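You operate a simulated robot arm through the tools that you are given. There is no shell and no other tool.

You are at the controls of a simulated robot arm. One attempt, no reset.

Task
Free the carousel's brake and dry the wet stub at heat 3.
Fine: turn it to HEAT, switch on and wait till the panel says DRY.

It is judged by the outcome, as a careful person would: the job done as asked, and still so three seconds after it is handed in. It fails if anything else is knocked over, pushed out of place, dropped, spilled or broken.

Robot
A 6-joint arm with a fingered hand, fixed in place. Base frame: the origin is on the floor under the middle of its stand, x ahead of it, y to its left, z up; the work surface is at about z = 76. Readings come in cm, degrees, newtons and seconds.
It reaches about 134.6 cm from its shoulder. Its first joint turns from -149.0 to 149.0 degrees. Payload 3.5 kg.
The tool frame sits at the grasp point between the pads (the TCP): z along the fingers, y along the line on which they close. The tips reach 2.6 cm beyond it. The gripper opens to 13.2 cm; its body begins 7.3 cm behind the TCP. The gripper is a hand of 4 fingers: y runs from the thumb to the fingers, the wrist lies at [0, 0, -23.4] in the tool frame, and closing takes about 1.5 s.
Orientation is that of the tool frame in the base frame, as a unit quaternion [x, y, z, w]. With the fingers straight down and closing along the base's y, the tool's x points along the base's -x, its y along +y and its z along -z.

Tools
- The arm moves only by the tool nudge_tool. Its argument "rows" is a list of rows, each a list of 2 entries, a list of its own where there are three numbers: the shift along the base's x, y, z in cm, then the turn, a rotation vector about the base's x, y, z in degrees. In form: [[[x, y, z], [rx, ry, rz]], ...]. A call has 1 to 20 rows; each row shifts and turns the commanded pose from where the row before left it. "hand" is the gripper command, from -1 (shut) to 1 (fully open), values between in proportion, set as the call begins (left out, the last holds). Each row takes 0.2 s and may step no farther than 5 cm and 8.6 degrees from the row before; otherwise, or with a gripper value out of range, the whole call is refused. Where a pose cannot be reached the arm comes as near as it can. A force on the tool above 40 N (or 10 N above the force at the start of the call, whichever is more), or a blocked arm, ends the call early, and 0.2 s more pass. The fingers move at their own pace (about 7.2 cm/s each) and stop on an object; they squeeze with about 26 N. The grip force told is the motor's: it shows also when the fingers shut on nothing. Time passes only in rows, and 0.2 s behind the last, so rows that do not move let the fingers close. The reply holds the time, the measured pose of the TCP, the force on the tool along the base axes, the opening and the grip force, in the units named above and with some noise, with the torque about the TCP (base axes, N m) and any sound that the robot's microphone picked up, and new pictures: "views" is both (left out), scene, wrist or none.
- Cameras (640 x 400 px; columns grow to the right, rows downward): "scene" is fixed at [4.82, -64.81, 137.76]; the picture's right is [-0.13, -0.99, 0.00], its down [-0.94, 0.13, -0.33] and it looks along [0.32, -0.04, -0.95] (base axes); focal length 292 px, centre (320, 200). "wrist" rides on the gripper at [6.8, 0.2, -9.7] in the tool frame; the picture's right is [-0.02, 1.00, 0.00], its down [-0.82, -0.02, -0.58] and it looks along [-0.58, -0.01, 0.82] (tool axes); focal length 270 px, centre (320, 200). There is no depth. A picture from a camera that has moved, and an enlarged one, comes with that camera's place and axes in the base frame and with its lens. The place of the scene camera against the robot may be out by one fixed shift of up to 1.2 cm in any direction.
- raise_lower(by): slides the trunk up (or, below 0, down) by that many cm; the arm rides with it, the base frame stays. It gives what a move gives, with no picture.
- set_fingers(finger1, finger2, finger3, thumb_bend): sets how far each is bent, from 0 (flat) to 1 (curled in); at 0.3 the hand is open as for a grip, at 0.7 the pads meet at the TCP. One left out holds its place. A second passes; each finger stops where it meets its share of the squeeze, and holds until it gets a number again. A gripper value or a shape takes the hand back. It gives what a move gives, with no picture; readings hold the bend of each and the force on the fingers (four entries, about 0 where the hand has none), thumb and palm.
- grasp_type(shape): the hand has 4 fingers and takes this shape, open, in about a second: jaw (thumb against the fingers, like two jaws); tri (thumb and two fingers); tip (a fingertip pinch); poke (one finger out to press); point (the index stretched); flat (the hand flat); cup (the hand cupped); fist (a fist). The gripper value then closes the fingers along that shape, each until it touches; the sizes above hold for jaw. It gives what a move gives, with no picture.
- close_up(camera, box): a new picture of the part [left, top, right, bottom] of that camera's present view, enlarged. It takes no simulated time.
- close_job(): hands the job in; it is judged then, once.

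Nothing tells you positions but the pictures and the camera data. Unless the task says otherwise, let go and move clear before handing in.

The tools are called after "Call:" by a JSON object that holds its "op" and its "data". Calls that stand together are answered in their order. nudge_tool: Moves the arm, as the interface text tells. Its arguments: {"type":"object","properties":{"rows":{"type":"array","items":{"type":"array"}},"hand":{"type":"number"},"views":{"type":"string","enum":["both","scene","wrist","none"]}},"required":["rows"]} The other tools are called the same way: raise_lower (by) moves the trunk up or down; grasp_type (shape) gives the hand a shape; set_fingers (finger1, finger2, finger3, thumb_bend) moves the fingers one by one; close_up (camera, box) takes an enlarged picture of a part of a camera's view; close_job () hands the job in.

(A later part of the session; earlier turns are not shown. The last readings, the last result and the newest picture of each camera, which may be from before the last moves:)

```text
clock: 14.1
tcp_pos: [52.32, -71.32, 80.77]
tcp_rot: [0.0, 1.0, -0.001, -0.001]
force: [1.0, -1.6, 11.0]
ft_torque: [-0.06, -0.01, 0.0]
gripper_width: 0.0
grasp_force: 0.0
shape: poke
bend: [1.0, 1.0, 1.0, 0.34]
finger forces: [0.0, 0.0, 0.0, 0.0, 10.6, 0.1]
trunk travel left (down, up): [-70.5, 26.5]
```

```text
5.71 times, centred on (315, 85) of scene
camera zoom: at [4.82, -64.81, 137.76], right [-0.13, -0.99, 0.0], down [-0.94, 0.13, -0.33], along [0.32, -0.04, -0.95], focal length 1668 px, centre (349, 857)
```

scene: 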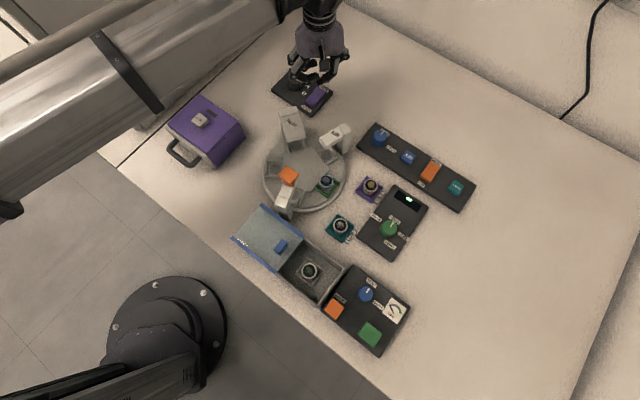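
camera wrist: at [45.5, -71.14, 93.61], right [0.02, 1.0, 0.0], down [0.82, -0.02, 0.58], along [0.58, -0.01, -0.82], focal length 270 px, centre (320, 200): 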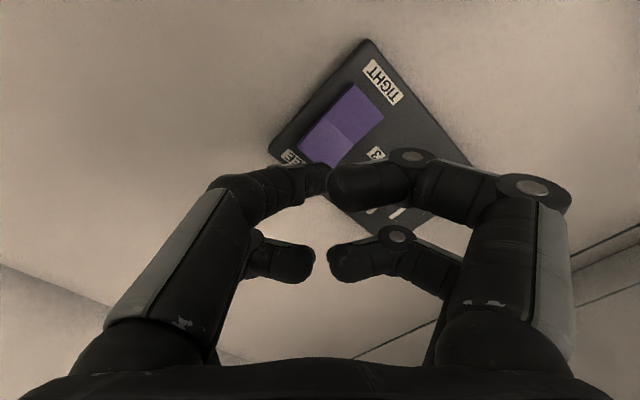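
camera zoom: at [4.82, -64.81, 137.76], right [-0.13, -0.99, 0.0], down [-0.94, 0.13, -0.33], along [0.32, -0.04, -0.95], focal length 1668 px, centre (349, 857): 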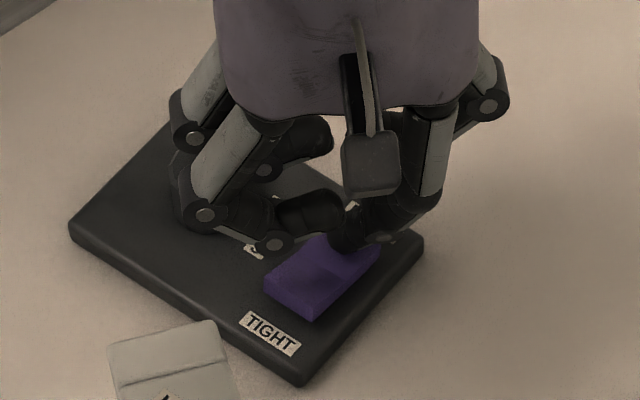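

The TIGHT end has risen and the force is up to 11 N, so it looks like it has gone over to its stop. I'll lift off and check.

Call:
{"op": "raise_lower", "data": {"by": 12}}

Call:
{"op": "nudge_tool", "data": {"rows": [[[0, 0, 0], [0, 0, 0]]], "views": "both"}}

Call:
{"op": "close_up", "data": {"camera": "wrist", "box": [260, 20, 460, 200]}}

Call:
{"op": "close_up", "data": {"camera": "scene", "box": [270, 50, 360, 120]}}

Call:
{"op": "close_up", "data": {"camera": "scene", "box": [385, 185, 435, 220]}}

```text
clock: 15.6
tcp_pos: [52.21, -71.34, 92.61]
tcp_rot: [0.0, 1.0, 0.001, 0.0]
force: [0.5, 0.2, -0.2]
ft_torque: [0.02, 0.0, 0.02]
gripper_width: 0.0
grasp_force: 0.1
shape: poke
bend: [1.0, 1.0, 1.0, 0.34]
finger forces: [0.0, 0.0, 0.0, 0.0, 0.0, 0.1]
trunk travel left (down, up): [-82.5, 14.5]
```

```text
clock: 15.9
tcp_pos: [52.28, -71.3, 92.6]
tcp_rot: [0.0, 1.0, 0.001, 0.001]
force: [1.1, 0.3, -0.8]
ft_torque: [-0.01, -0.03, -0.01]
gripper_width: 0.0
grasp_force: 0.1
shape: poke
bend: [1.0, 1.0, 1.0, 0.34]
finger forces: [0.0, 0.0, 0.0, 0.0, 0.0, 0.0]
trunk travel left (down, up): [-82.5, 14.5]
camera wrist: at [45.5, -71.14, 102.31], right [0.02, 1.0, 0.0], down [0.82, -0.02, 0.58], along [0.58, -0.01, -0.82], focal length 270 px, centre (320, 200)
```

scene: 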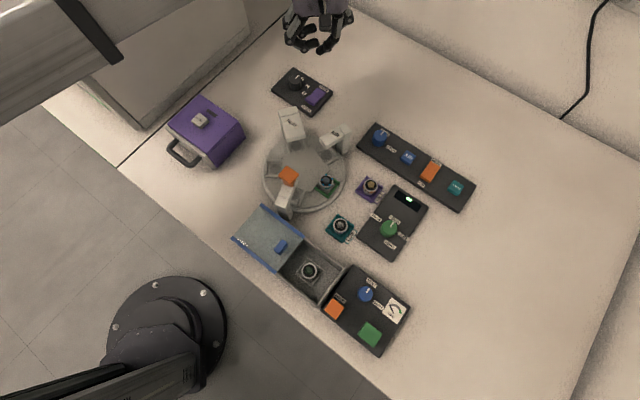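
wrist: 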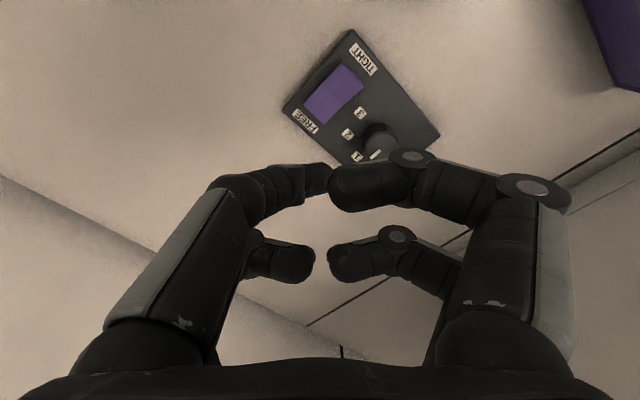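

```text
2.22 times, centred on (360, 110) of wrist
camera zoom: at [45.5, -71.14, 102.31], right [0.02, 1.0, 0.0], down [0.82, -0.02, 0.58], along [0.58, -0.01, -0.82], focal length 601 px, centre (231, 400)
```

zoom: 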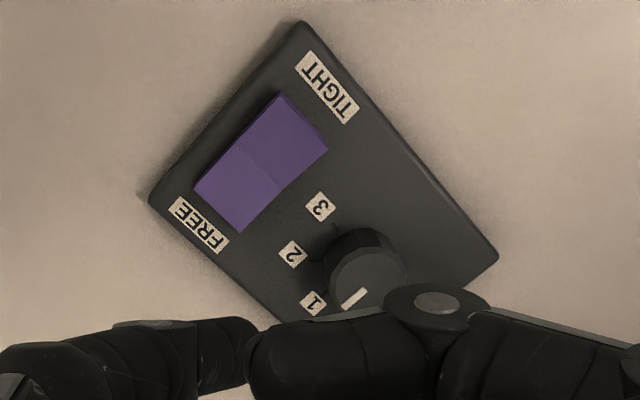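

```text
5.71 times, centred on (315, 85) of scene
camera zoom: at [4.82, -64.81, 137.76], right [-0.13, -0.99, 0.0], down [-0.94, 0.13, -0.33], along [0.32, -0.04, -0.95], focal length 1668 px, centre (349, 857)
```

zoom: 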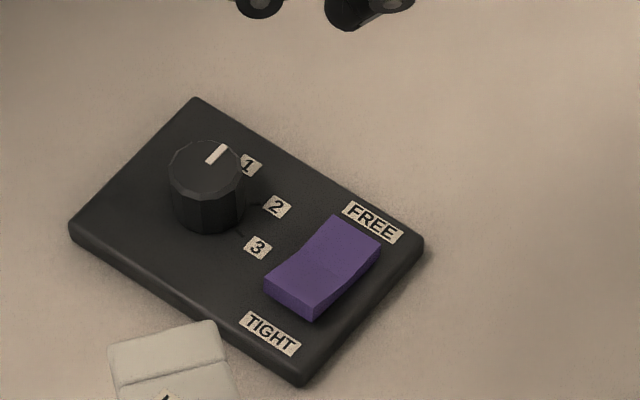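

```text
11.43 times, centred on (410, 202) of scene
camera zoom: at [4.82, -64.81, 137.76], right [-0.13, -0.99, 0.0], down [-0.94, 0.13, -0.33], along [0.32, -0.04, -0.95], focal length 3335 px, centre (-709, 171)
```

zoom: 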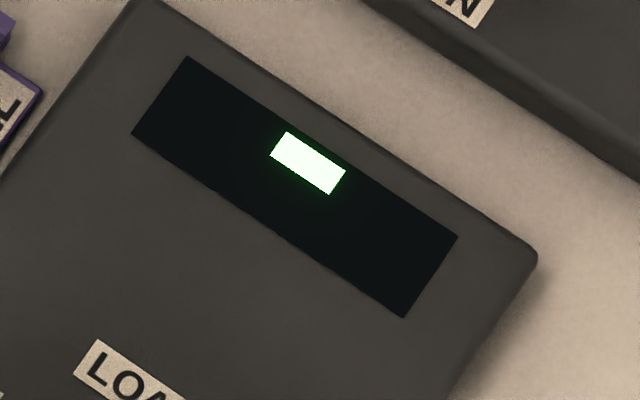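

The brake rocker now sits with its FREE end down. Next is the heat knob, centred near (55.4, -65.7) with its top at about z = 79.5. I'll try the tip and jaw shapes here in free air to see which suits the knob.

Call:
{"op": "grasp_type", "data": {"shape": "tip"}}

Call:
{"op": "nudge_tool", "data": {"rows": [[[0, 0, 0], [0, 0, 0]]], "views": "both"}}

Call:
{"op": "grasp_type", "data": {"shape": "jaw"}}

Call:
{"op": "nudge_tool", "data": {"rows": [[[0, 0, 0], [0, 0, 0]], [[0, 0, 0], [0, 0, 0]], [[0, 0, 0], [0, 0, 0]], [[0, 0, 0], [0, 0, 0]], [[0, 0, 0], [0, 0, 0]]], "hand": -0.2, "views": "both"}}

```text
clock: 16.9
tcp_pos: [52.16, -71.21, 92.64]
tcp_rot: [0.0, 1.0, 0.0, 0.0]
force: [0.1, 0.0, 0.2]
ft_torque: [-0.02, 0.0, -0.03]
gripper_width: 13.17
grasp_force: 0.2
shape: tip
bend: [0.3, 0.3, 0.3, 0.3]
finger forces: [0.0, 0.0, 0.1, 0.0, 0.1, 0.0]
trunk travel left (down, up): [-82.5, 14.5]
```

```text
clock: 17.2
tcp_pos: [52.37, -71.4, 92.55]
tcp_rot: [0.0, 1.0, 0.0, 0.0]
force: [-0.3, -0.5, 0.0]
ft_torque: [0.0, -0.01, 0.03]
gripper_width: 13.19
grasp_force: 0.1
shape: tip
bend: [0.3, 0.3, 0.3, 0.3]
finger forces: [0.1, 0.1, 0.1, 0.1, 0.1, 0.0]
trunk travel left (down, up): [-82.5, 14.5]
camera wrist: at [45.5, -71.14, 102.31], right [0.02, 1.0, 0.0], down [0.82, -0.02, 0.58], along [0.58, -0.01, -0.82], focal length 270 px, centre (320, 200)
```

scene: 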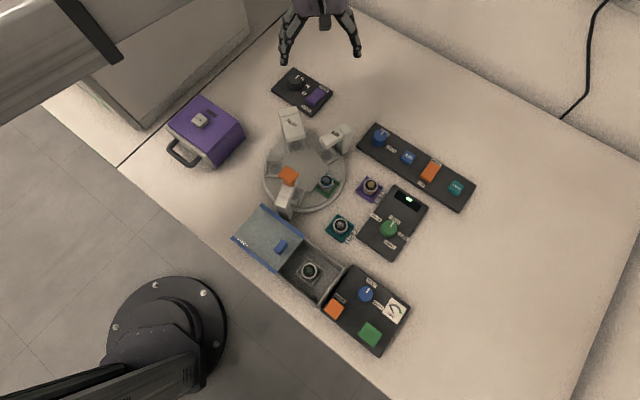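
wrist: 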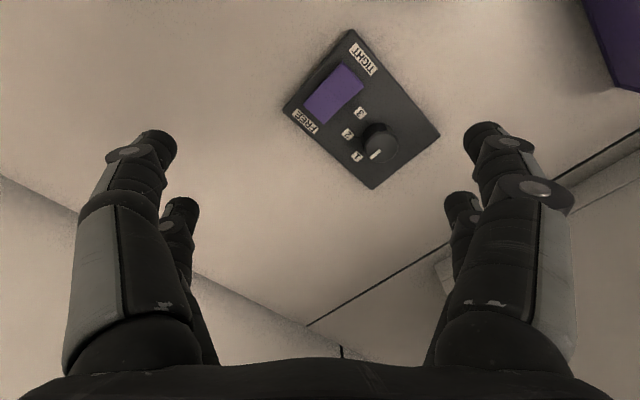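

```text
clock: 18.1
tcp_pos: [52.31, -71.16, 92.57]
tcp_rot: [0.001, 1.0, 0.0, 0.0]
force: [0.4, 0.2, 0.6]
ft_torque: [-0.04, 0.03, 0.02]
gripper_width: 13.21
grasp_force: 0.0
shape: jaw
bend: [0.3, 0.3, 0.3, 0.3]
finger forces: [0.0, 0.0, 0.1, 0.0, 0.0, 0.0]
trunk travel left (down, up): [-82.5, 14.5]
```

```text
clock: 19.4
tcp_pos: [52.12, -71.28, 92.66]
tcp_rot: [0.0, 1.0, 0.0, 0.0]
force: [-0.1, -0.2, 0.4]
ft_torque: [-0.01, 0.04, 0.04]
gripper_width: 5.33
grasp_force: 0.1
shape: jaw
bend: [0.73, 0.73, 0.73, 0.7]
finger forces: [0.0, 0.0, 0.0, 0.0, 0.1, 0.1]
trunk travel left (down, up): [-82.5, 14.5]
camera wrist: at [45.5, -71.14, 102.31], right [0.02, 1.0, 0.0], down [0.82, -0.02, 0.58], along [0.58, -0.01, -0.82], focal length 270 px, centre (320, 200)
```

scene: 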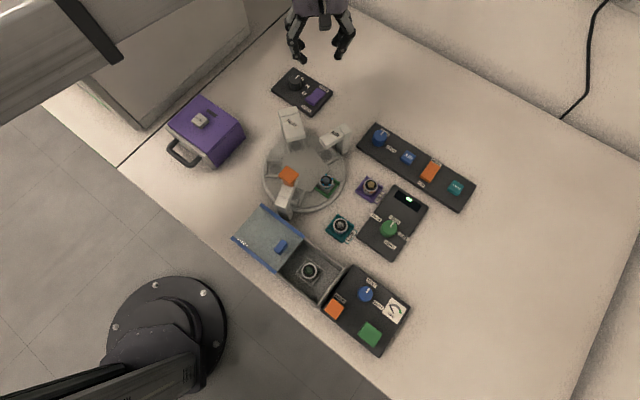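
wrist: 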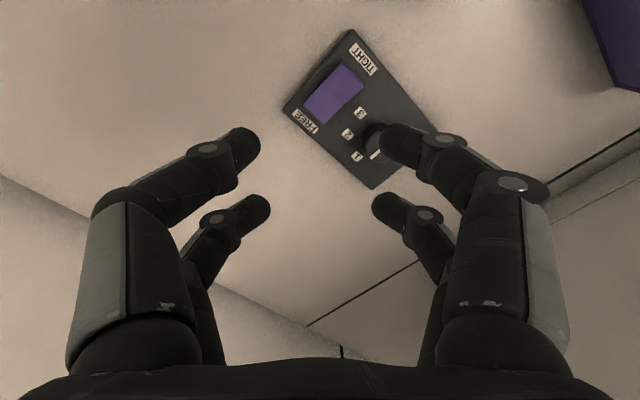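

In the jaw shape the four digits form a square of about 3.7 cm by the opening, which will cradle the 3 cm knob well. I'll move over the knob and pre-rotate +45°, so that the turn of about 90° clockwise stays centred.

Call:
{"op": "nudge_tool", "data": {"rows": [[[0.8, 1.4, 0], [0, 0, 7.5]], [[0.8, 1.4, 0], [0, 0, 7.5]], [[0.8, 1.4, 0], [0, 0, 7.5]], [[0.75, 1.4, 0], [0, 0, 7.5]], [[0, 0, 0], [0, 0, 7.5]], [[0, 0, 0], [0, 0, 7.5]], [[0, 0, 0], [0, 0, 0]]], "hand": 0, "views": "both"}}

Call:
{"op": "close_up", "data": {"camera": "wrist", "box": [200, 60, 440, 260]}}

Call:
{"op": "close_up", "data": {"camera": "scene", "box": [250, 10, 360, 120]}}

```text
clock: 20.9
tcp_pos: [55.47, -65.55, 92.6]
tcp_rot: [-0.259, 0.966, -0.001, 0.0]
force: [-0.9, 0.3, 0.4]
ft_torque: [0.0, -0.03, 0.02]
gripper_width: 6.54
grasp_force: 0.1
shape: jaw
bend: [0.73, 0.73, 0.73, 0.7]
finger forces: [0.1, 0.0, 0.1, 0.0, 0.0, 0.0]
out of reach, approached as far as the arm can: row 5, 6
trunk travel left (down, up): [-82.5, 14.5]
camera wrist: at [49.51, -68.88, 102.31], right [-0.48, 0.88, 0.0], down [0.72, 0.39, 0.58], along [0.51, 0.28, -0.82], focal length 270 px, centre (320, 200)
```

scene: 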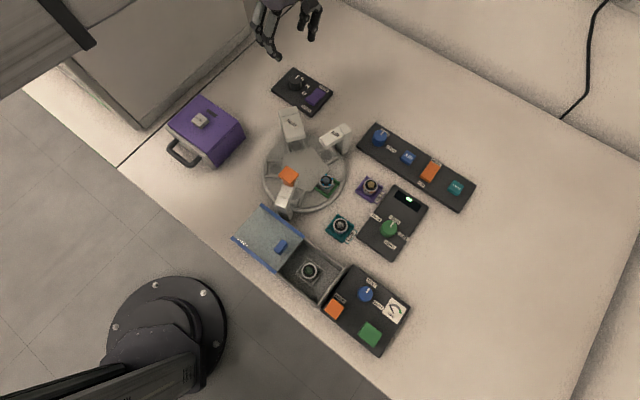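
wrist: 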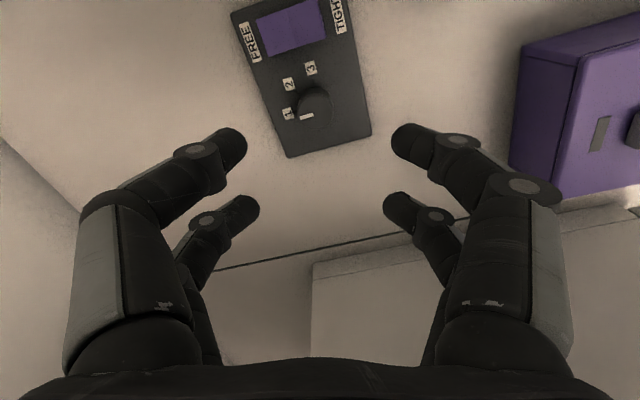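

```text
2.00 times, centred on (320, 160) of wrist
camera zoom: at [49.51, -68.88, 102.31], right [-0.48, 0.88, 0.0], down [0.72, 0.39, 0.58], along [0.51, 0.28, -0.82], focal length 541 px, centre (320, 280)
```

zoom: 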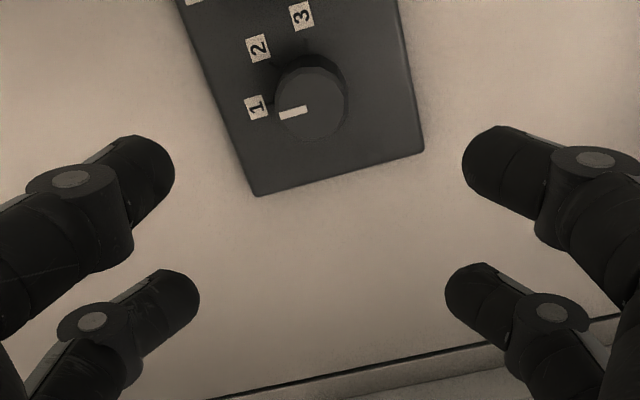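

```text
3.64 times, centred on (305, 65) of scene
camera zoom: at [4.82, -64.81, 137.76], right [-0.13, -0.99, 0.0], down [-0.94, 0.13, -0.33], along [0.32, -0.04, -0.95], focal length 1061 px, centre (374, 691)
```

zoom: 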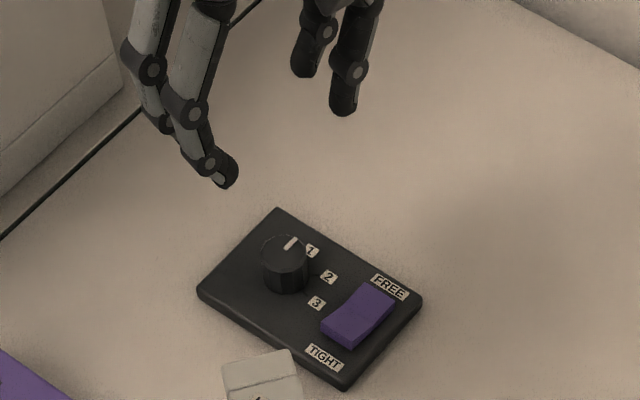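

The rotation stops near +30° here, which still leaves room for the roughly 94° clockwise turn. Refined, the knob centre is about (55.85, -65.65). I'll shift onto it and lower in stages.

Call:
{"op": "nudge_tool", "data": {"rows": [[[0.4, -0.05, 0], [0, 0, 0]], [[0, 0, 0], [0, 0, 0]]], "views": "none"}}

Call:
{"op": "raise_lower", "data": {"by": -8}}

Call:
{"op": "nudge_tool", "data": {"rows": [[[0, 0, 0], [0, 0, 0]]], "views": "both"}}

Call:
{"op": "close_up", "data": {"camera": "wrist", "box": [200, 60, 440, 260]}}

Call:
{"op": "close_up", "data": {"camera": "scene", "box": [250, 30, 360, 120]}}

```text
clock: 21.6
tcp_pos: [55.7, -65.65, 92.57]
tcp_rot: [-0.259, 0.966, 0.001, 0.0]
force: [0.4, -0.6, 0.6]
ft_torque: [-0.01, -0.01, -0.02]
gripper_width: 6.56
grasp_force: 0.0
shape: jaw
bend: [0.73, 0.73, 0.73, 0.7]
finger forces: [0.1, 0.1, 0.1, 0.0, 0.1, 0.0]
trunk travel left (down, up): [-82.5, 14.5]
```

```text
clock: 22.7
tcp_pos: [55.83, -65.75, 84.51]
tcp_rot: [-0.259, 0.966, 0.001, 0.0]
force: [-0.4, -0.5, -1.2]
ft_torque: [-0.02, 0.0, 0.01]
gripper_width: 6.53
grasp_force: 0.0
shape: jaw
bend: [0.73, 0.73, 0.73, 0.7]
finger forces: [0.0, 0.0, 0.0, 0.0, 0.1, 0.0]
trunk travel left (down, up): [-74.5, 22.5]
```

```text
clock: 23.1
tcp_pos: [55.79, -65.62, 84.65]
tcp_rot: [-0.258, 0.966, 0.0, 0.0]
force: [0.0, 0.7, 0.2]
ft_torque: [0.02, -0.02, 0.03]
gripper_width: 6.51
grasp_force: 0.0
shape: jaw
bend: [0.73, 0.73, 0.73, 0.7]
finger forces: [0.0, 0.0, 0.0, 0.0, 0.0, 0.1]
trunk travel left (down, up): [-74.5, 22.5]
camera wrist: at [49.88, -68.95, 94.32], right [-0.48, 0.88, 0.0], down [0.72, 0.39, 0.58], along [0.51, 0.28, -0.82], focal length 270 px, centre (320, 200)
```

scene: 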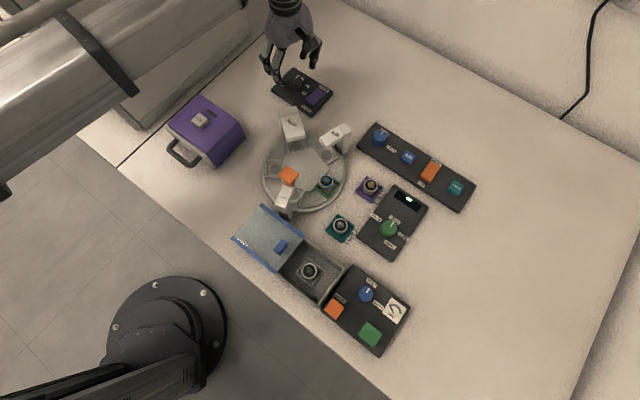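
wrist: 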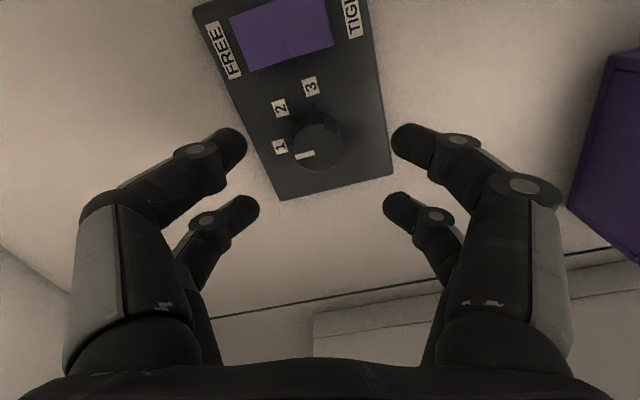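

```text
2.00 times, centred on (320, 160) of wrist
camera zoom: at [49.88, -68.95, 94.32], right [-0.48, 0.88, 0.0], down [0.72, 0.39, 0.58], along [0.51, 0.28, -0.82], focal length 541 px, centre (320, 280)
```

zoom: 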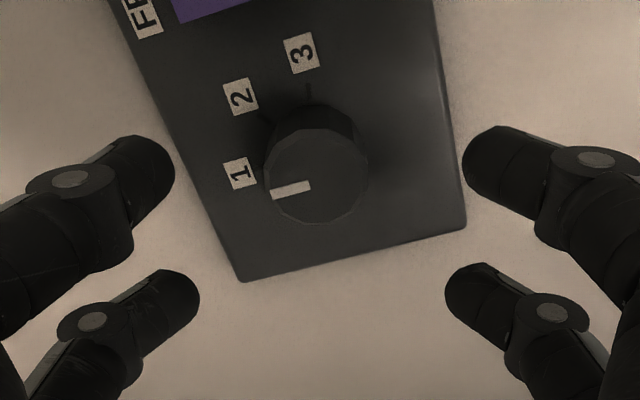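

```text
4.44 times, centred on (305, 75) of scene
camera zoom: at [4.82, -64.81, 137.76], right [-0.13, -0.99, 0.0], down [-0.94, 0.13, -0.33], along [0.32, -0.04, -0.95], focal length 1297 px, centre (387, 756)
```

zoom: 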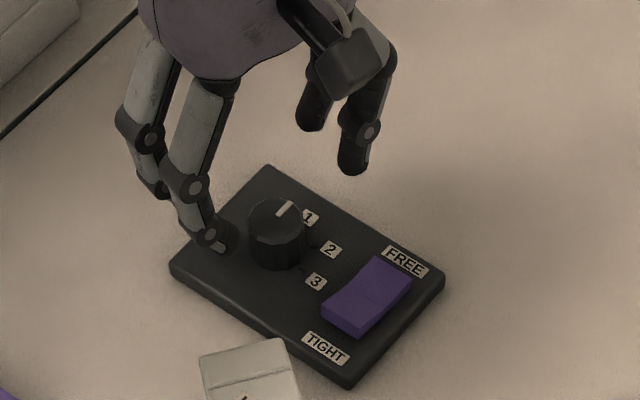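

The knob lies right under the tool axis and midway between the digits. I'll lower the last few centimetres in steps.

Call:
{"op": "raise_lower", "data": {"by": -3.2}}

Call:
{"op": "raise_lower", "data": {"by": -0.6}}

Call:
{"op": "nudge_tool", "data": {"rows": [[[0, 0, 0], [0, 0, 0]]], "views": "both"}}

Call:
{"op": "close_up", "data": {"camera": "wrist", "box": [200, 60, 440, 260]}}

Call:
{"op": "close_up", "data": {"camera": "scene", "box": [250, 30, 360, 120]}}

```text
clock: 23.9
tcp_pos: [55.81, -65.65, 81.36]
tcp_rot: [-0.259, 0.966, 0.0, 0.0]
force: [0.6, 0.3, 0.4]
ft_torque: [0.0, -0.02, 0.0]
gripper_width: 6.51
grasp_force: 0.1
shape: jaw
bend: [0.73, 0.73, 0.73, 0.7]
finger forces: [0.0, 0.0, 0.1, 0.0, 0.1, 0.0]
trunk travel left (down, up): [-71.3, 25.7]
```

```text
clock: 24.4
tcp_pos: [55.77, -65.66, 80.81]
tcp_rot: [-0.259, 0.966, 0.0, 0.0]
force: [0.4, 1.3, -0.2]
ft_torque: [0.0, 0.0, -0.05]
gripper_width: 6.56
grasp_force: 0.0
shape: jaw
bend: [0.73, 0.73, 0.73, 0.7]
finger forces: [0.0, 0.0, 0.0, 0.1, 0.0, 0.0]
trunk travel left (down, up): [-70.7, 26.3]
```

```text
clock: 24.8
tcp_pos: [55.83, -65.62, 80.8]
tcp_rot: [-0.259, 0.966, 0.0, 0.001]
force: [-0.2, 0.8, -0.3]
ft_torque: [0.0, -0.01, -0.03]
gripper_width: 6.54
grasp_force: 0.0
shape: jaw
bend: [0.73, 0.73, 0.73, 0.7]
finger forces: [0.0, 0.1, 0.1, 0.1, 0.0, 0.0]
trunk travel left (down, up): [-70.7, 26.3]
camera wrist: at [49.88, -68.95, 90.51], right [-0.48, 0.88, 0.0], down [0.72, 0.39, 0.58], along [0.51, 0.28, -0.82], focal length 270 px, centre (320, 200)
```

scene: 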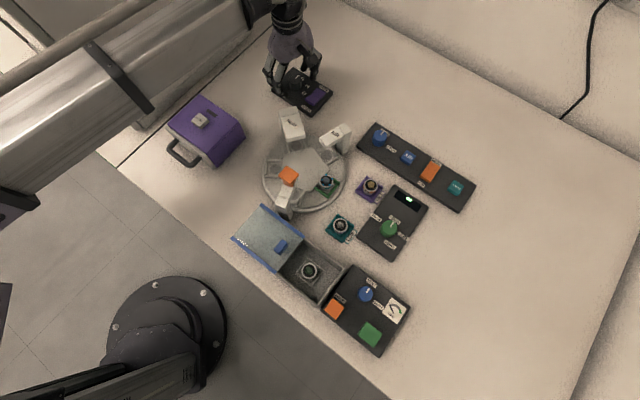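
wrist: 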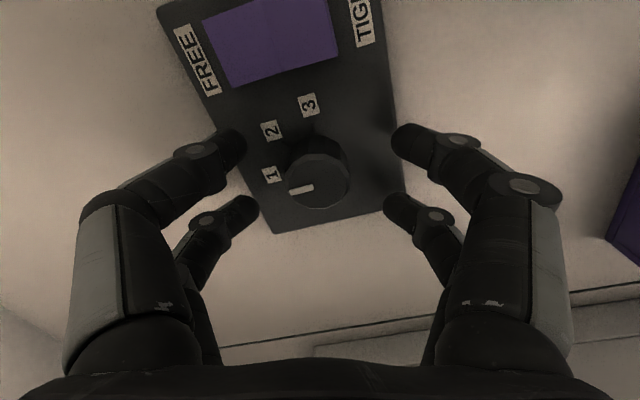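

```text
2.00 times, centred on (320, 160) of wrist
camera zoom: at [49.88, -68.95, 90.51], right [-0.48, 0.88, 0.0], down [0.72, 0.39, 0.58], along [0.51, 0.28, -0.82], focal length 541 px, centre (320, 280)
```

zoom: 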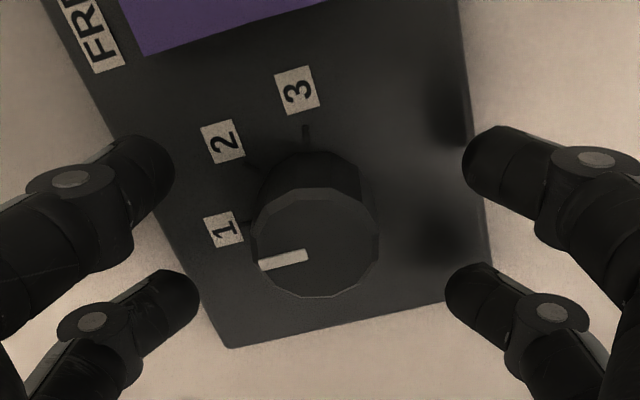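

```text
4.44 times, centred on (305, 75) of scene
camera zoom: at [4.82, -64.81, 137.76], right [-0.13, -0.99, 0.0], down [-0.94, 0.13, -0.33], along [0.32, -0.04, -0.95], focal length 1297 px, centre (387, 756)
```

zoom: 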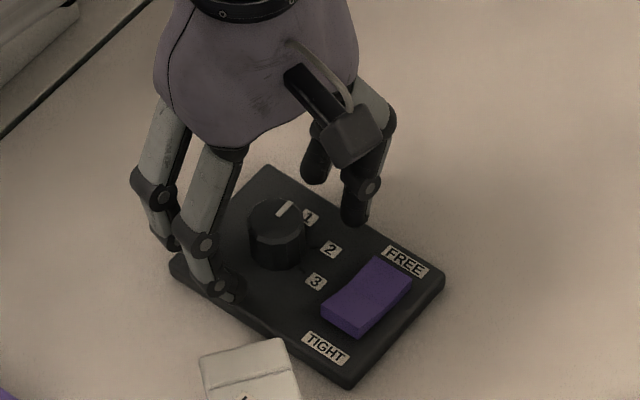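

The tips are just above the panel on either side of the knob, with no contact forces. I'll close on the knob now.

Call:
{"op": "nudge_tool", "data": {"rows": [[[0, 0, 0], [0, 0, 0]], [[0, 0, 0], [0, 0, 0]], [[0, 0, 0], [0, 0, 0]], [[0, 0, 0], [0, 0, 0]], [[0, 0, 0], [0, 0, 0]], [[0, 0, 0], [0, 0, 0]], [[0, 0, 0], [0, 0, 0]]], "hand": -1, "views": "both"}}

Call:
{"op": "close_up", "data": {"camera": "wrist", "box": [200, 60, 440, 260]}}

Call:
{"op": "close_up", "data": {"camera": "scene", "box": [250, 30, 360, 120]}}

```text
clock: 26.4
tcp_pos: [55.89, -65.59, 80.89]
tcp_rot: [-0.259, 0.966, 0.0, 0.0]
force: [-3.7, 7.7, -10.0]
ft_torque: [0.24, 0.01, 0.01]
gripper_width: 0.21
grasp_force: 25.9
shape: jaw
bend: [0.71, 0.71, 0.71, 0.72]
finger forces: [30.0, 23.6, 23.1, 0.0, 0.1, 0.1]
trunk travel left (down, up): [-70.7, 26.3]
camera wrist: at [49.89, -68.92, 90.48], right [-0.48, 0.88, 0.0], down [0.72, 0.39, 0.58], along [0.51, 0.28, -0.82], focal length 270 px, centre (320, 200)
```

scene: 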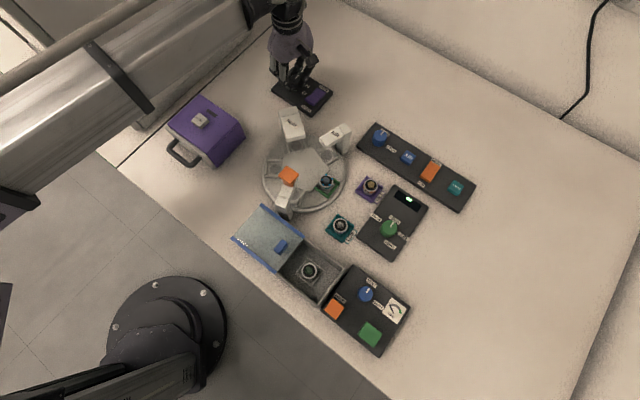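
wrist: 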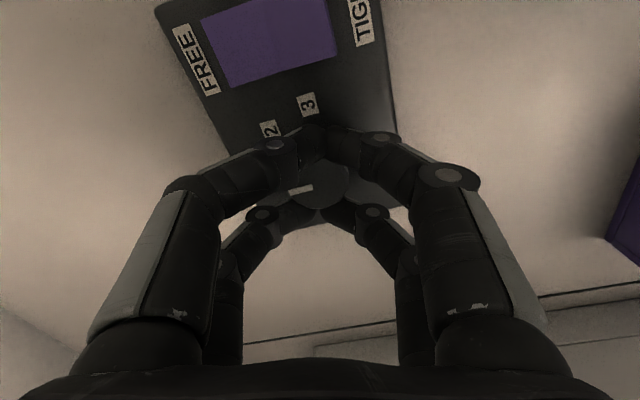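

```text
2.00 times, centred on (320, 160) of wrist
camera zoom: at [49.89, -68.92, 90.48], right [-0.48, 0.88, 0.0], down [0.72, 0.39, 0.58], along [0.51, 0.28, -0.82], focal length 541 px, centre (320, 280)
```

zoom: 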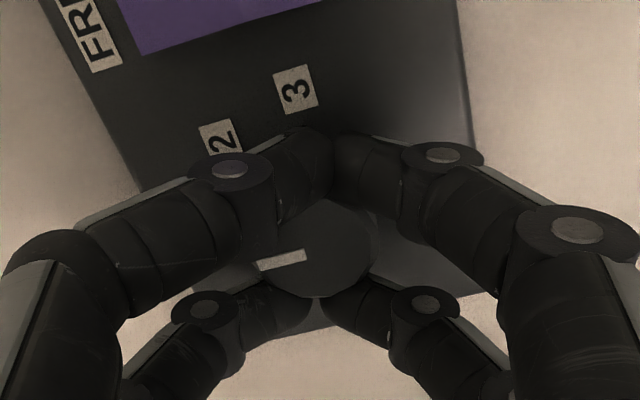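

```text
4.44 times, centred on (305, 75) of scene
camera zoom: at [4.82, -64.81, 137.76], right [-0.13, -0.99, 0.0], down [-0.94, 0.13, -0.33], along [0.32, -0.04, -0.95], focal length 1297 px, centre (387, 756)
```

zoom: 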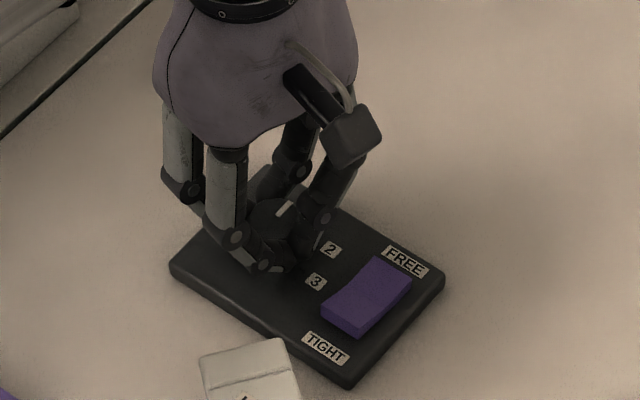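

All four digits have closed around the knob and the fingers carry about 25 N each. I'll try a small clockwise turn first to see whether the knob follows.

Call:
{"op": "nudge_tool", "data": {"rows": [[[0, 0, 0], [0, 0, -5]], [[0, 0, 0], [0, 0, -5]], [[0, 0, 0], [0, 0, -5]], [[0, 0, 0], [0, 0, 0]]], "views": "both"}}

Call:
{"op": "close_up", "data": {"camera": "wrist", "box": [200, 60, 440, 260]}}

Call:
{"op": "close_up", "data": {"camera": "scene", "box": [250, 30, 360, 120]}}

```text
clock: 27.4
tcp_pos: [55.81, -65.6, 80.79]
tcp_rot: [-0.131, 0.991, 0.0, 0.0]
force: [-2.1, 11.4, -9.3]
ft_torque: [0.32, -0.05, 0.0]
gripper_width: 0.21
grasp_force: 25.6
shape: jaw
bend: [0.7, 0.7, 0.71, 0.72]
finger forces: [31.5, 24.6, 23.0, 0.0, 0.1, 0.0]
trunk travel left (down, up): [-70.7, 26.3]
camera wrist: at [49.29, -67.25, 90.5], right [-0.23, 0.97, 0.0], down [0.79, 0.19, 0.58], along [0.56, 0.14, -0.82], focal length 270 px, centre (320, 200)
```

scene: 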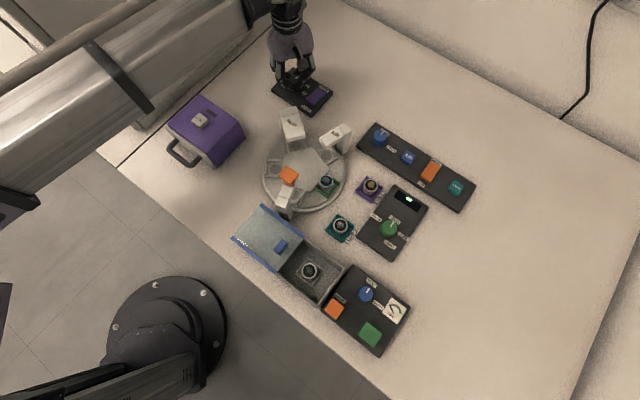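
wrist: 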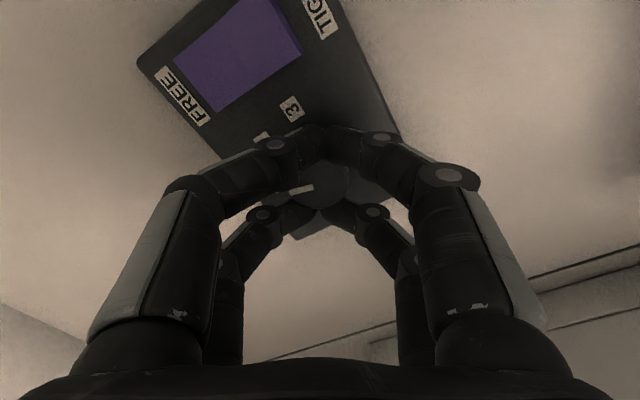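

```text
2.00 times, centred on (320, 160) of wrist
camera zoom: at [49.29, -67.25, 90.5], right [-0.23, 0.97, 0.0], down [0.79, 0.19, 0.58], along [0.56, 0.14, -0.82], focal length 541 px, centre (320, 280)
```

zoom: 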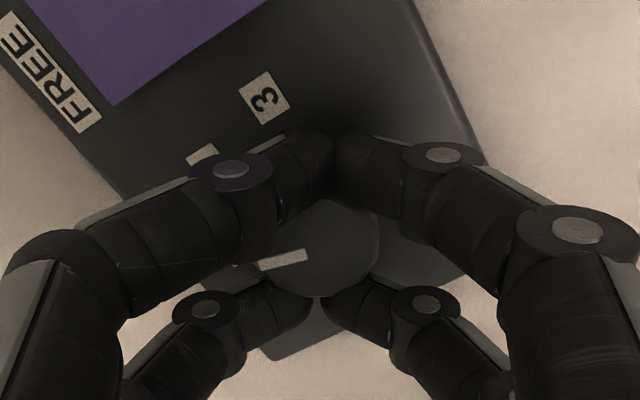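

```text
4.44 times, centred on (305, 75) of scene
camera zoom: at [4.82, -64.81, 137.76], right [-0.13, -0.99, 0.0], down [-0.94, 0.13, -0.33], along [0.32, -0.04, -0.95], focal length 1297 px, centre (387, 756)
```

zoom: 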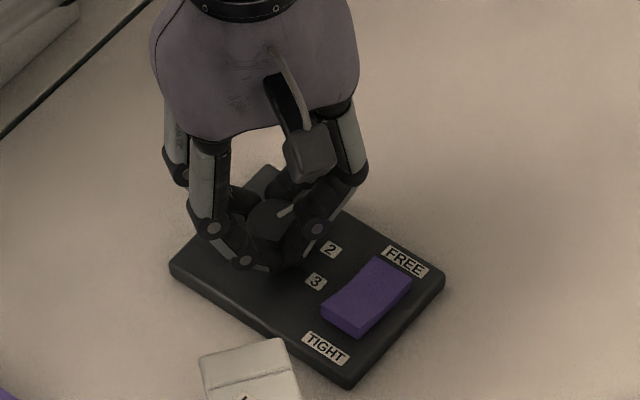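

The pointer stays fixed relative to the hand and the panel stays put, so the knob is turning with the grip. I'll continue to about 90° in total.

Call:
{"op": "nudge_tool", "data": {"rows": [[[0, 0, 0], [0, 0, -7]], [[0, 0, 0], [0, 0, -7]], [[0, 0, 0], [0, 0, -7]], [[0, 0, 0], [0, 0, -7]], [[0, 0, 0], [0, 0, -7]], [[0, 0, 0], [0, 0, -7]], [[0, 0, 0], [0, 0, -7]], [[0, 0, 0], [0, 0, -7]], [[0, 0, 0], [0, 0, -7]], [[0, 0, 0], [0, 0, -7]], [[0, 0, 0], [0, 0, 0]]], "views": "both"}}

Call:
{"op": "close_up", "data": {"camera": "wrist", "box": [200, 60, 440, 260]}}

Call:
{"op": "close_up", "data": {"camera": "scene", "box": [250, 30, 360, 120]}}

```text
clock: 29.8
tcp_pos: [55.85, -65.67, 80.79]
tcp_rot: [0.463, 0.887, 0.0, 0.001]
force: [13.2, 3.6, -0.1]
ft_torque: [0.0, -0.44, -0.05]
gripper_width: 0.18
grasp_force: 25.7
shape: jaw
bend: [0.7, 0.7, 0.71, 0.72]
finger forces: [33.1, 27.8, 25.2, 0.0, 0.0, 0.0]
trunk travel left (down, up): [-70.7, 26.3]
camera wrist: at [52.29, -59.98, 90.47], right [0.83, 0.55, 0.0], down [0.45, -0.68, 0.58], along [0.32, -0.48, -0.82], focal length 270 px, centre (320, 200)
```

scene: 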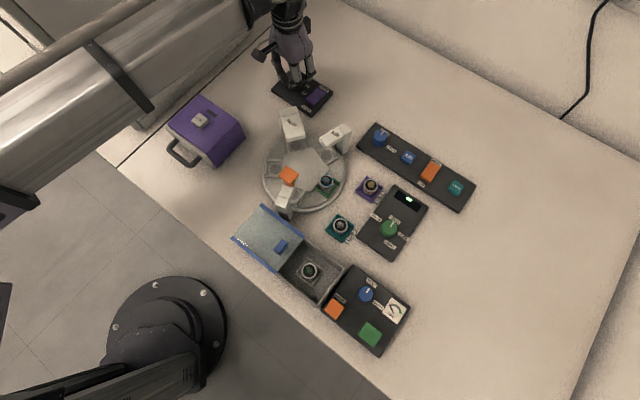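
wrist: 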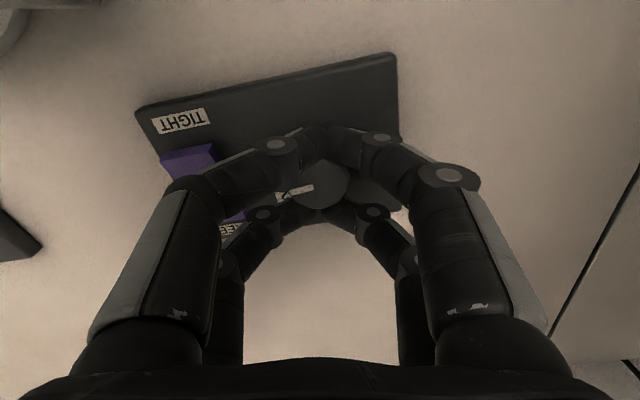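

```text
2.00 times, centred on (320, 160) of wrist
camera zoom: at [52.29, -59.98, 90.47], right [0.83, 0.55, 0.0], down [0.45, -0.68, 0.58], along [0.32, -0.48, -0.82], focal length 541 px, centre (320, 280)
```

zoom: 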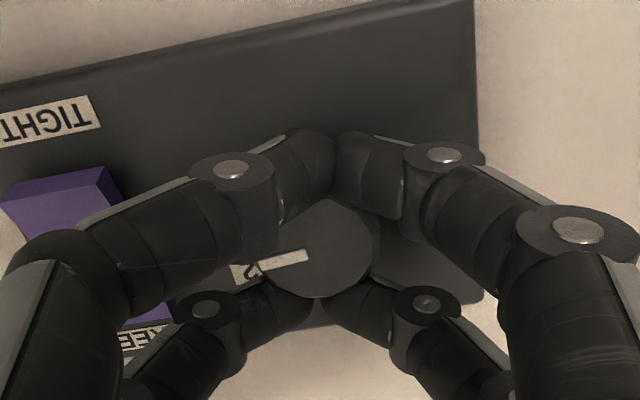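

```text
4.44 times, centred on (305, 75) of scene
camera zoom: at [4.82, -64.81, 137.76], right [-0.13, -0.99, 0.0], down [-0.94, 0.13, -0.33], along [0.32, -0.04, -0.95], focal length 1297 px, centre (387, 756)
```

zoom: 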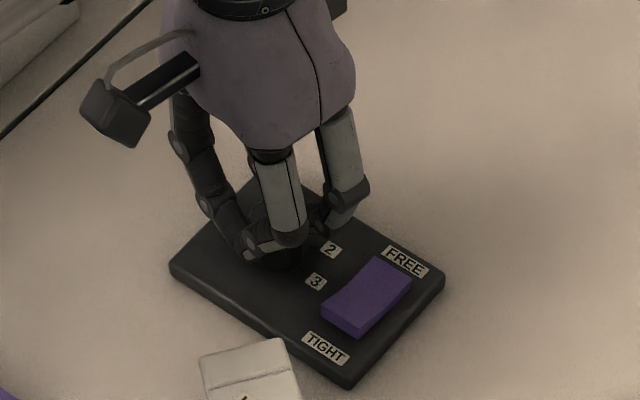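

The knob has turned about 85° and the pointer is now at roughly -130°. From the label positions, 3 lies near -143°, so I'll turn a bit more.

Call:
{"op": "nudge_tool", "data": {"rows": [[[0, 0, 0], [0, 0, -5]], [[0, 0, 0], [0, 0, -5]], [[0, 0, 0], [0, 0, -3]], [[0, 0, 0], [0, 0, 0]]], "views": "both"}}

Call:
{"op": "close_up", "data": {"camera": "wrist", "box": [200, 60, 440, 260]}}

Call:
{"op": "close_up", "data": {"camera": "scene", "box": [250, 30, 360, 120]}}

```text
clock: 30.8
tcp_pos: [55.99, -65.69, 80.87]
tcp_rot: [0.559, 0.829, 0.0, 0.001]
force: [22.3, -2.9, 5.4]
ft_torque: [-0.17, -0.64, 0.03]
gripper_width: 0.16
grasp_force: 25.5
shape: jaw
bend: [0.7, 0.7, 0.71, 0.73]
finger forces: [35.5, 34.9, 25.7, 0.0, 0.0, 0.0]
trunk travel left (down, up): [-70.7, 26.3]
camera wrist: at [53.63, -59.32, 90.46], right [0.94, 0.35, 0.0], down [0.29, -0.76, 0.58], along [0.2, -0.54, -0.82], focal length 270 px, centre (320, 200)
```

scene: 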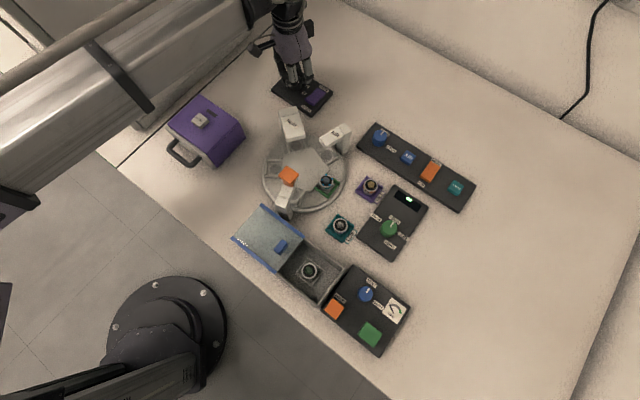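
wrist: 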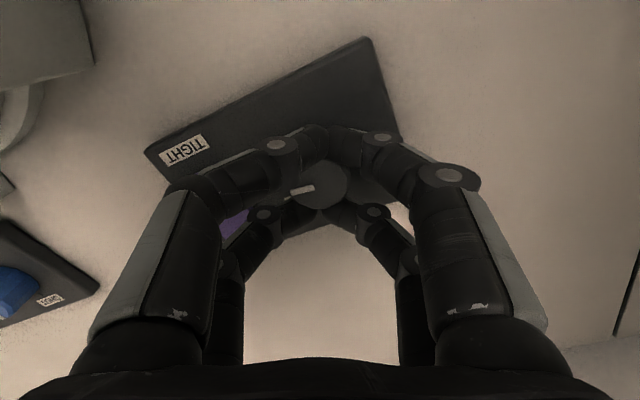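

```text
2.00 times, centred on (320, 160) of wrist
camera zoom: at [53.63, -59.32, 90.46], right [0.94, 0.35, 0.0], down [0.29, -0.76, 0.58], along [0.2, -0.54, -0.82], focal length 541 px, centre (320, 280)
```

zoom: 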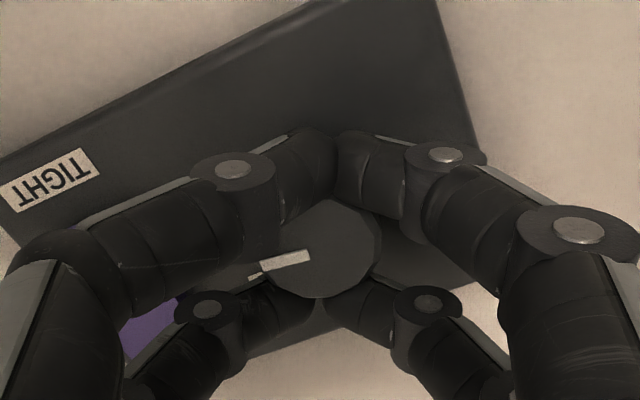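

```text
4.44 times, centred on (305, 75) of scene
camera zoom: at [4.82, -64.81, 137.76], right [-0.13, -0.99, 0.0], down [-0.94, 0.13, -0.33], along [0.32, -0.04, -0.95], focal length 1297 px, centre (387, 756)
```

zoom: 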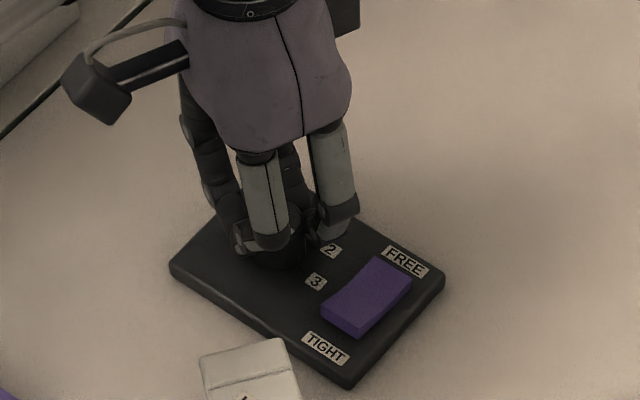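

The knob has now turned about 98° in total. I'll open the hand, rise clear and read the pointer.

Call:
{"op": "nudge_tool", "data": {"rows": [[[0, 0, 0], [0, 0, 0]], [[0, 0, 0], [0, 0, 0]], [[0, 0, 0], [0, 0, 0]], [[0, 0, 0], [0, 0, 0]], [[0, 0, 0], [0, 0, 0]]], "hand": 0, "views": "none"}}

Call:
{"op": "raise_lower", "data": {"by": 13}}

Call:
{"op": "nudge_tool", "data": {"rows": [[[0, 0, 0], [0, 0, 0]]], "views": "both"}}

Call:
{"op": "close_up", "data": {"camera": "wrist", "box": [180, 20, 440, 200]}}

Call:
{"op": "close_up", "data": {"camera": "scene", "box": [260, 55, 350, 125]}}

```text
clock: 32.0
tcp_pos: [55.74, -65.7, 80.83]
tcp_rot: [0.559, 0.829, 0.0, 0.001]
force: [0.3, 0.0, 0.0]
ft_torque: [-0.02, 0.03, 0.0]
gripper_width: 6.52
grasp_force: 0.0
shape: jaw
bend: [0.73, 0.73, 0.73, 0.7]
finger forces: [0.0, 0.0, 0.1, 0.0, 0.1, 0.0]
trunk travel left (down, up): [-70.7, 26.3]
```

```text
clock: 33.6
tcp_pos: [55.74, -65.8, 93.84]
tcp_rot: [0.559, 0.829, 0.0, 0.001]
force: [-0.5, 0.0, -0.1]
ft_torque: [0.03, 0.0, -0.01]
gripper_width: 6.55
grasp_force: 0.1
shape: jaw
bend: [0.73, 0.73, 0.73, 0.7]
finger forces: [0.0, 0.0, 0.1, 0.1, 0.0, 0.0]
trunk travel left (down, up): [-83.7, 13.3]
```

```text
clock: 34.0
tcp_pos: [55.72, -65.77, 93.81]
tcp_rot: [0.559, 0.829, 0.0, 0.001]
force: [-0.9, 0.2, 0.6]
ft_torque: [-0.01, 0.02, 0.01]
gripper_width: 6.56
grasp_force: 0.1
shape: jaw
bend: [0.73, 0.73, 0.73, 0.7]
finger forces: [0.0, 0.0, 0.1, 0.1, 0.1, 0.0]
trunk travel left (down, up): [-83.7, 13.3]
camera wrist: at [53.46, -59.3, 103.51], right [0.94, 0.35, 0.0], down [0.29, -0.76, 0.58], along [0.2, -0.54, -0.82], focal length 270 px, centre (320, 200)
```

scene: 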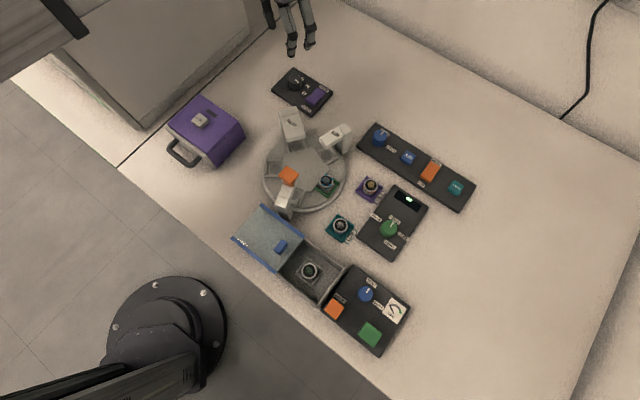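
wrist: 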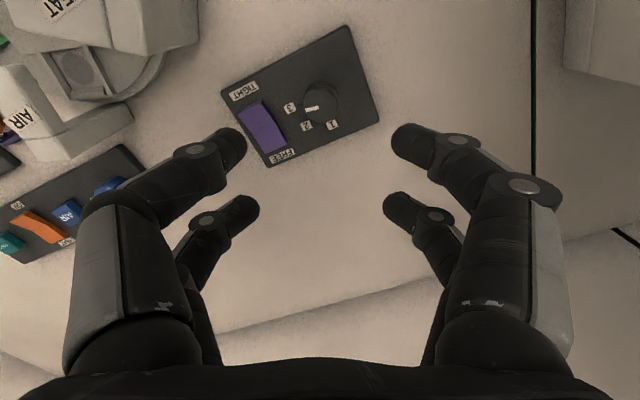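

```text
2.22 times, centred on (310, 110) of wrist
camera zoom: at [53.46, -59.3, 103.51], right [0.94, 0.35, 0.0], down [0.29, -0.76, 0.58], along [0.2, -0.54, -0.82], focal length 601 px, centre (342, 400)
```

zoom: 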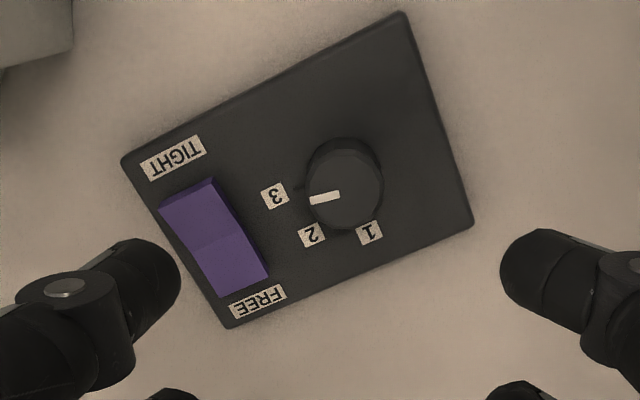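

```text
5.71 times, centred on (305, 90) of scene
camera zoom: at [4.82, -64.81, 137.76], right [-0.13, -0.99, 0.0], down [-0.94, 0.13, -0.33], along [0.32, -0.04, -0.95], focal length 1668 px, centre (406, 829)
```

zoom: 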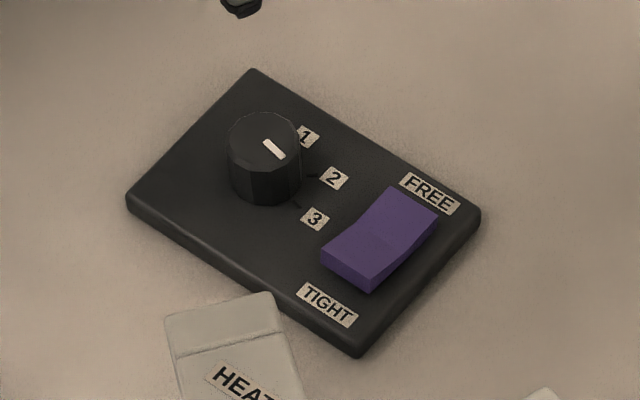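

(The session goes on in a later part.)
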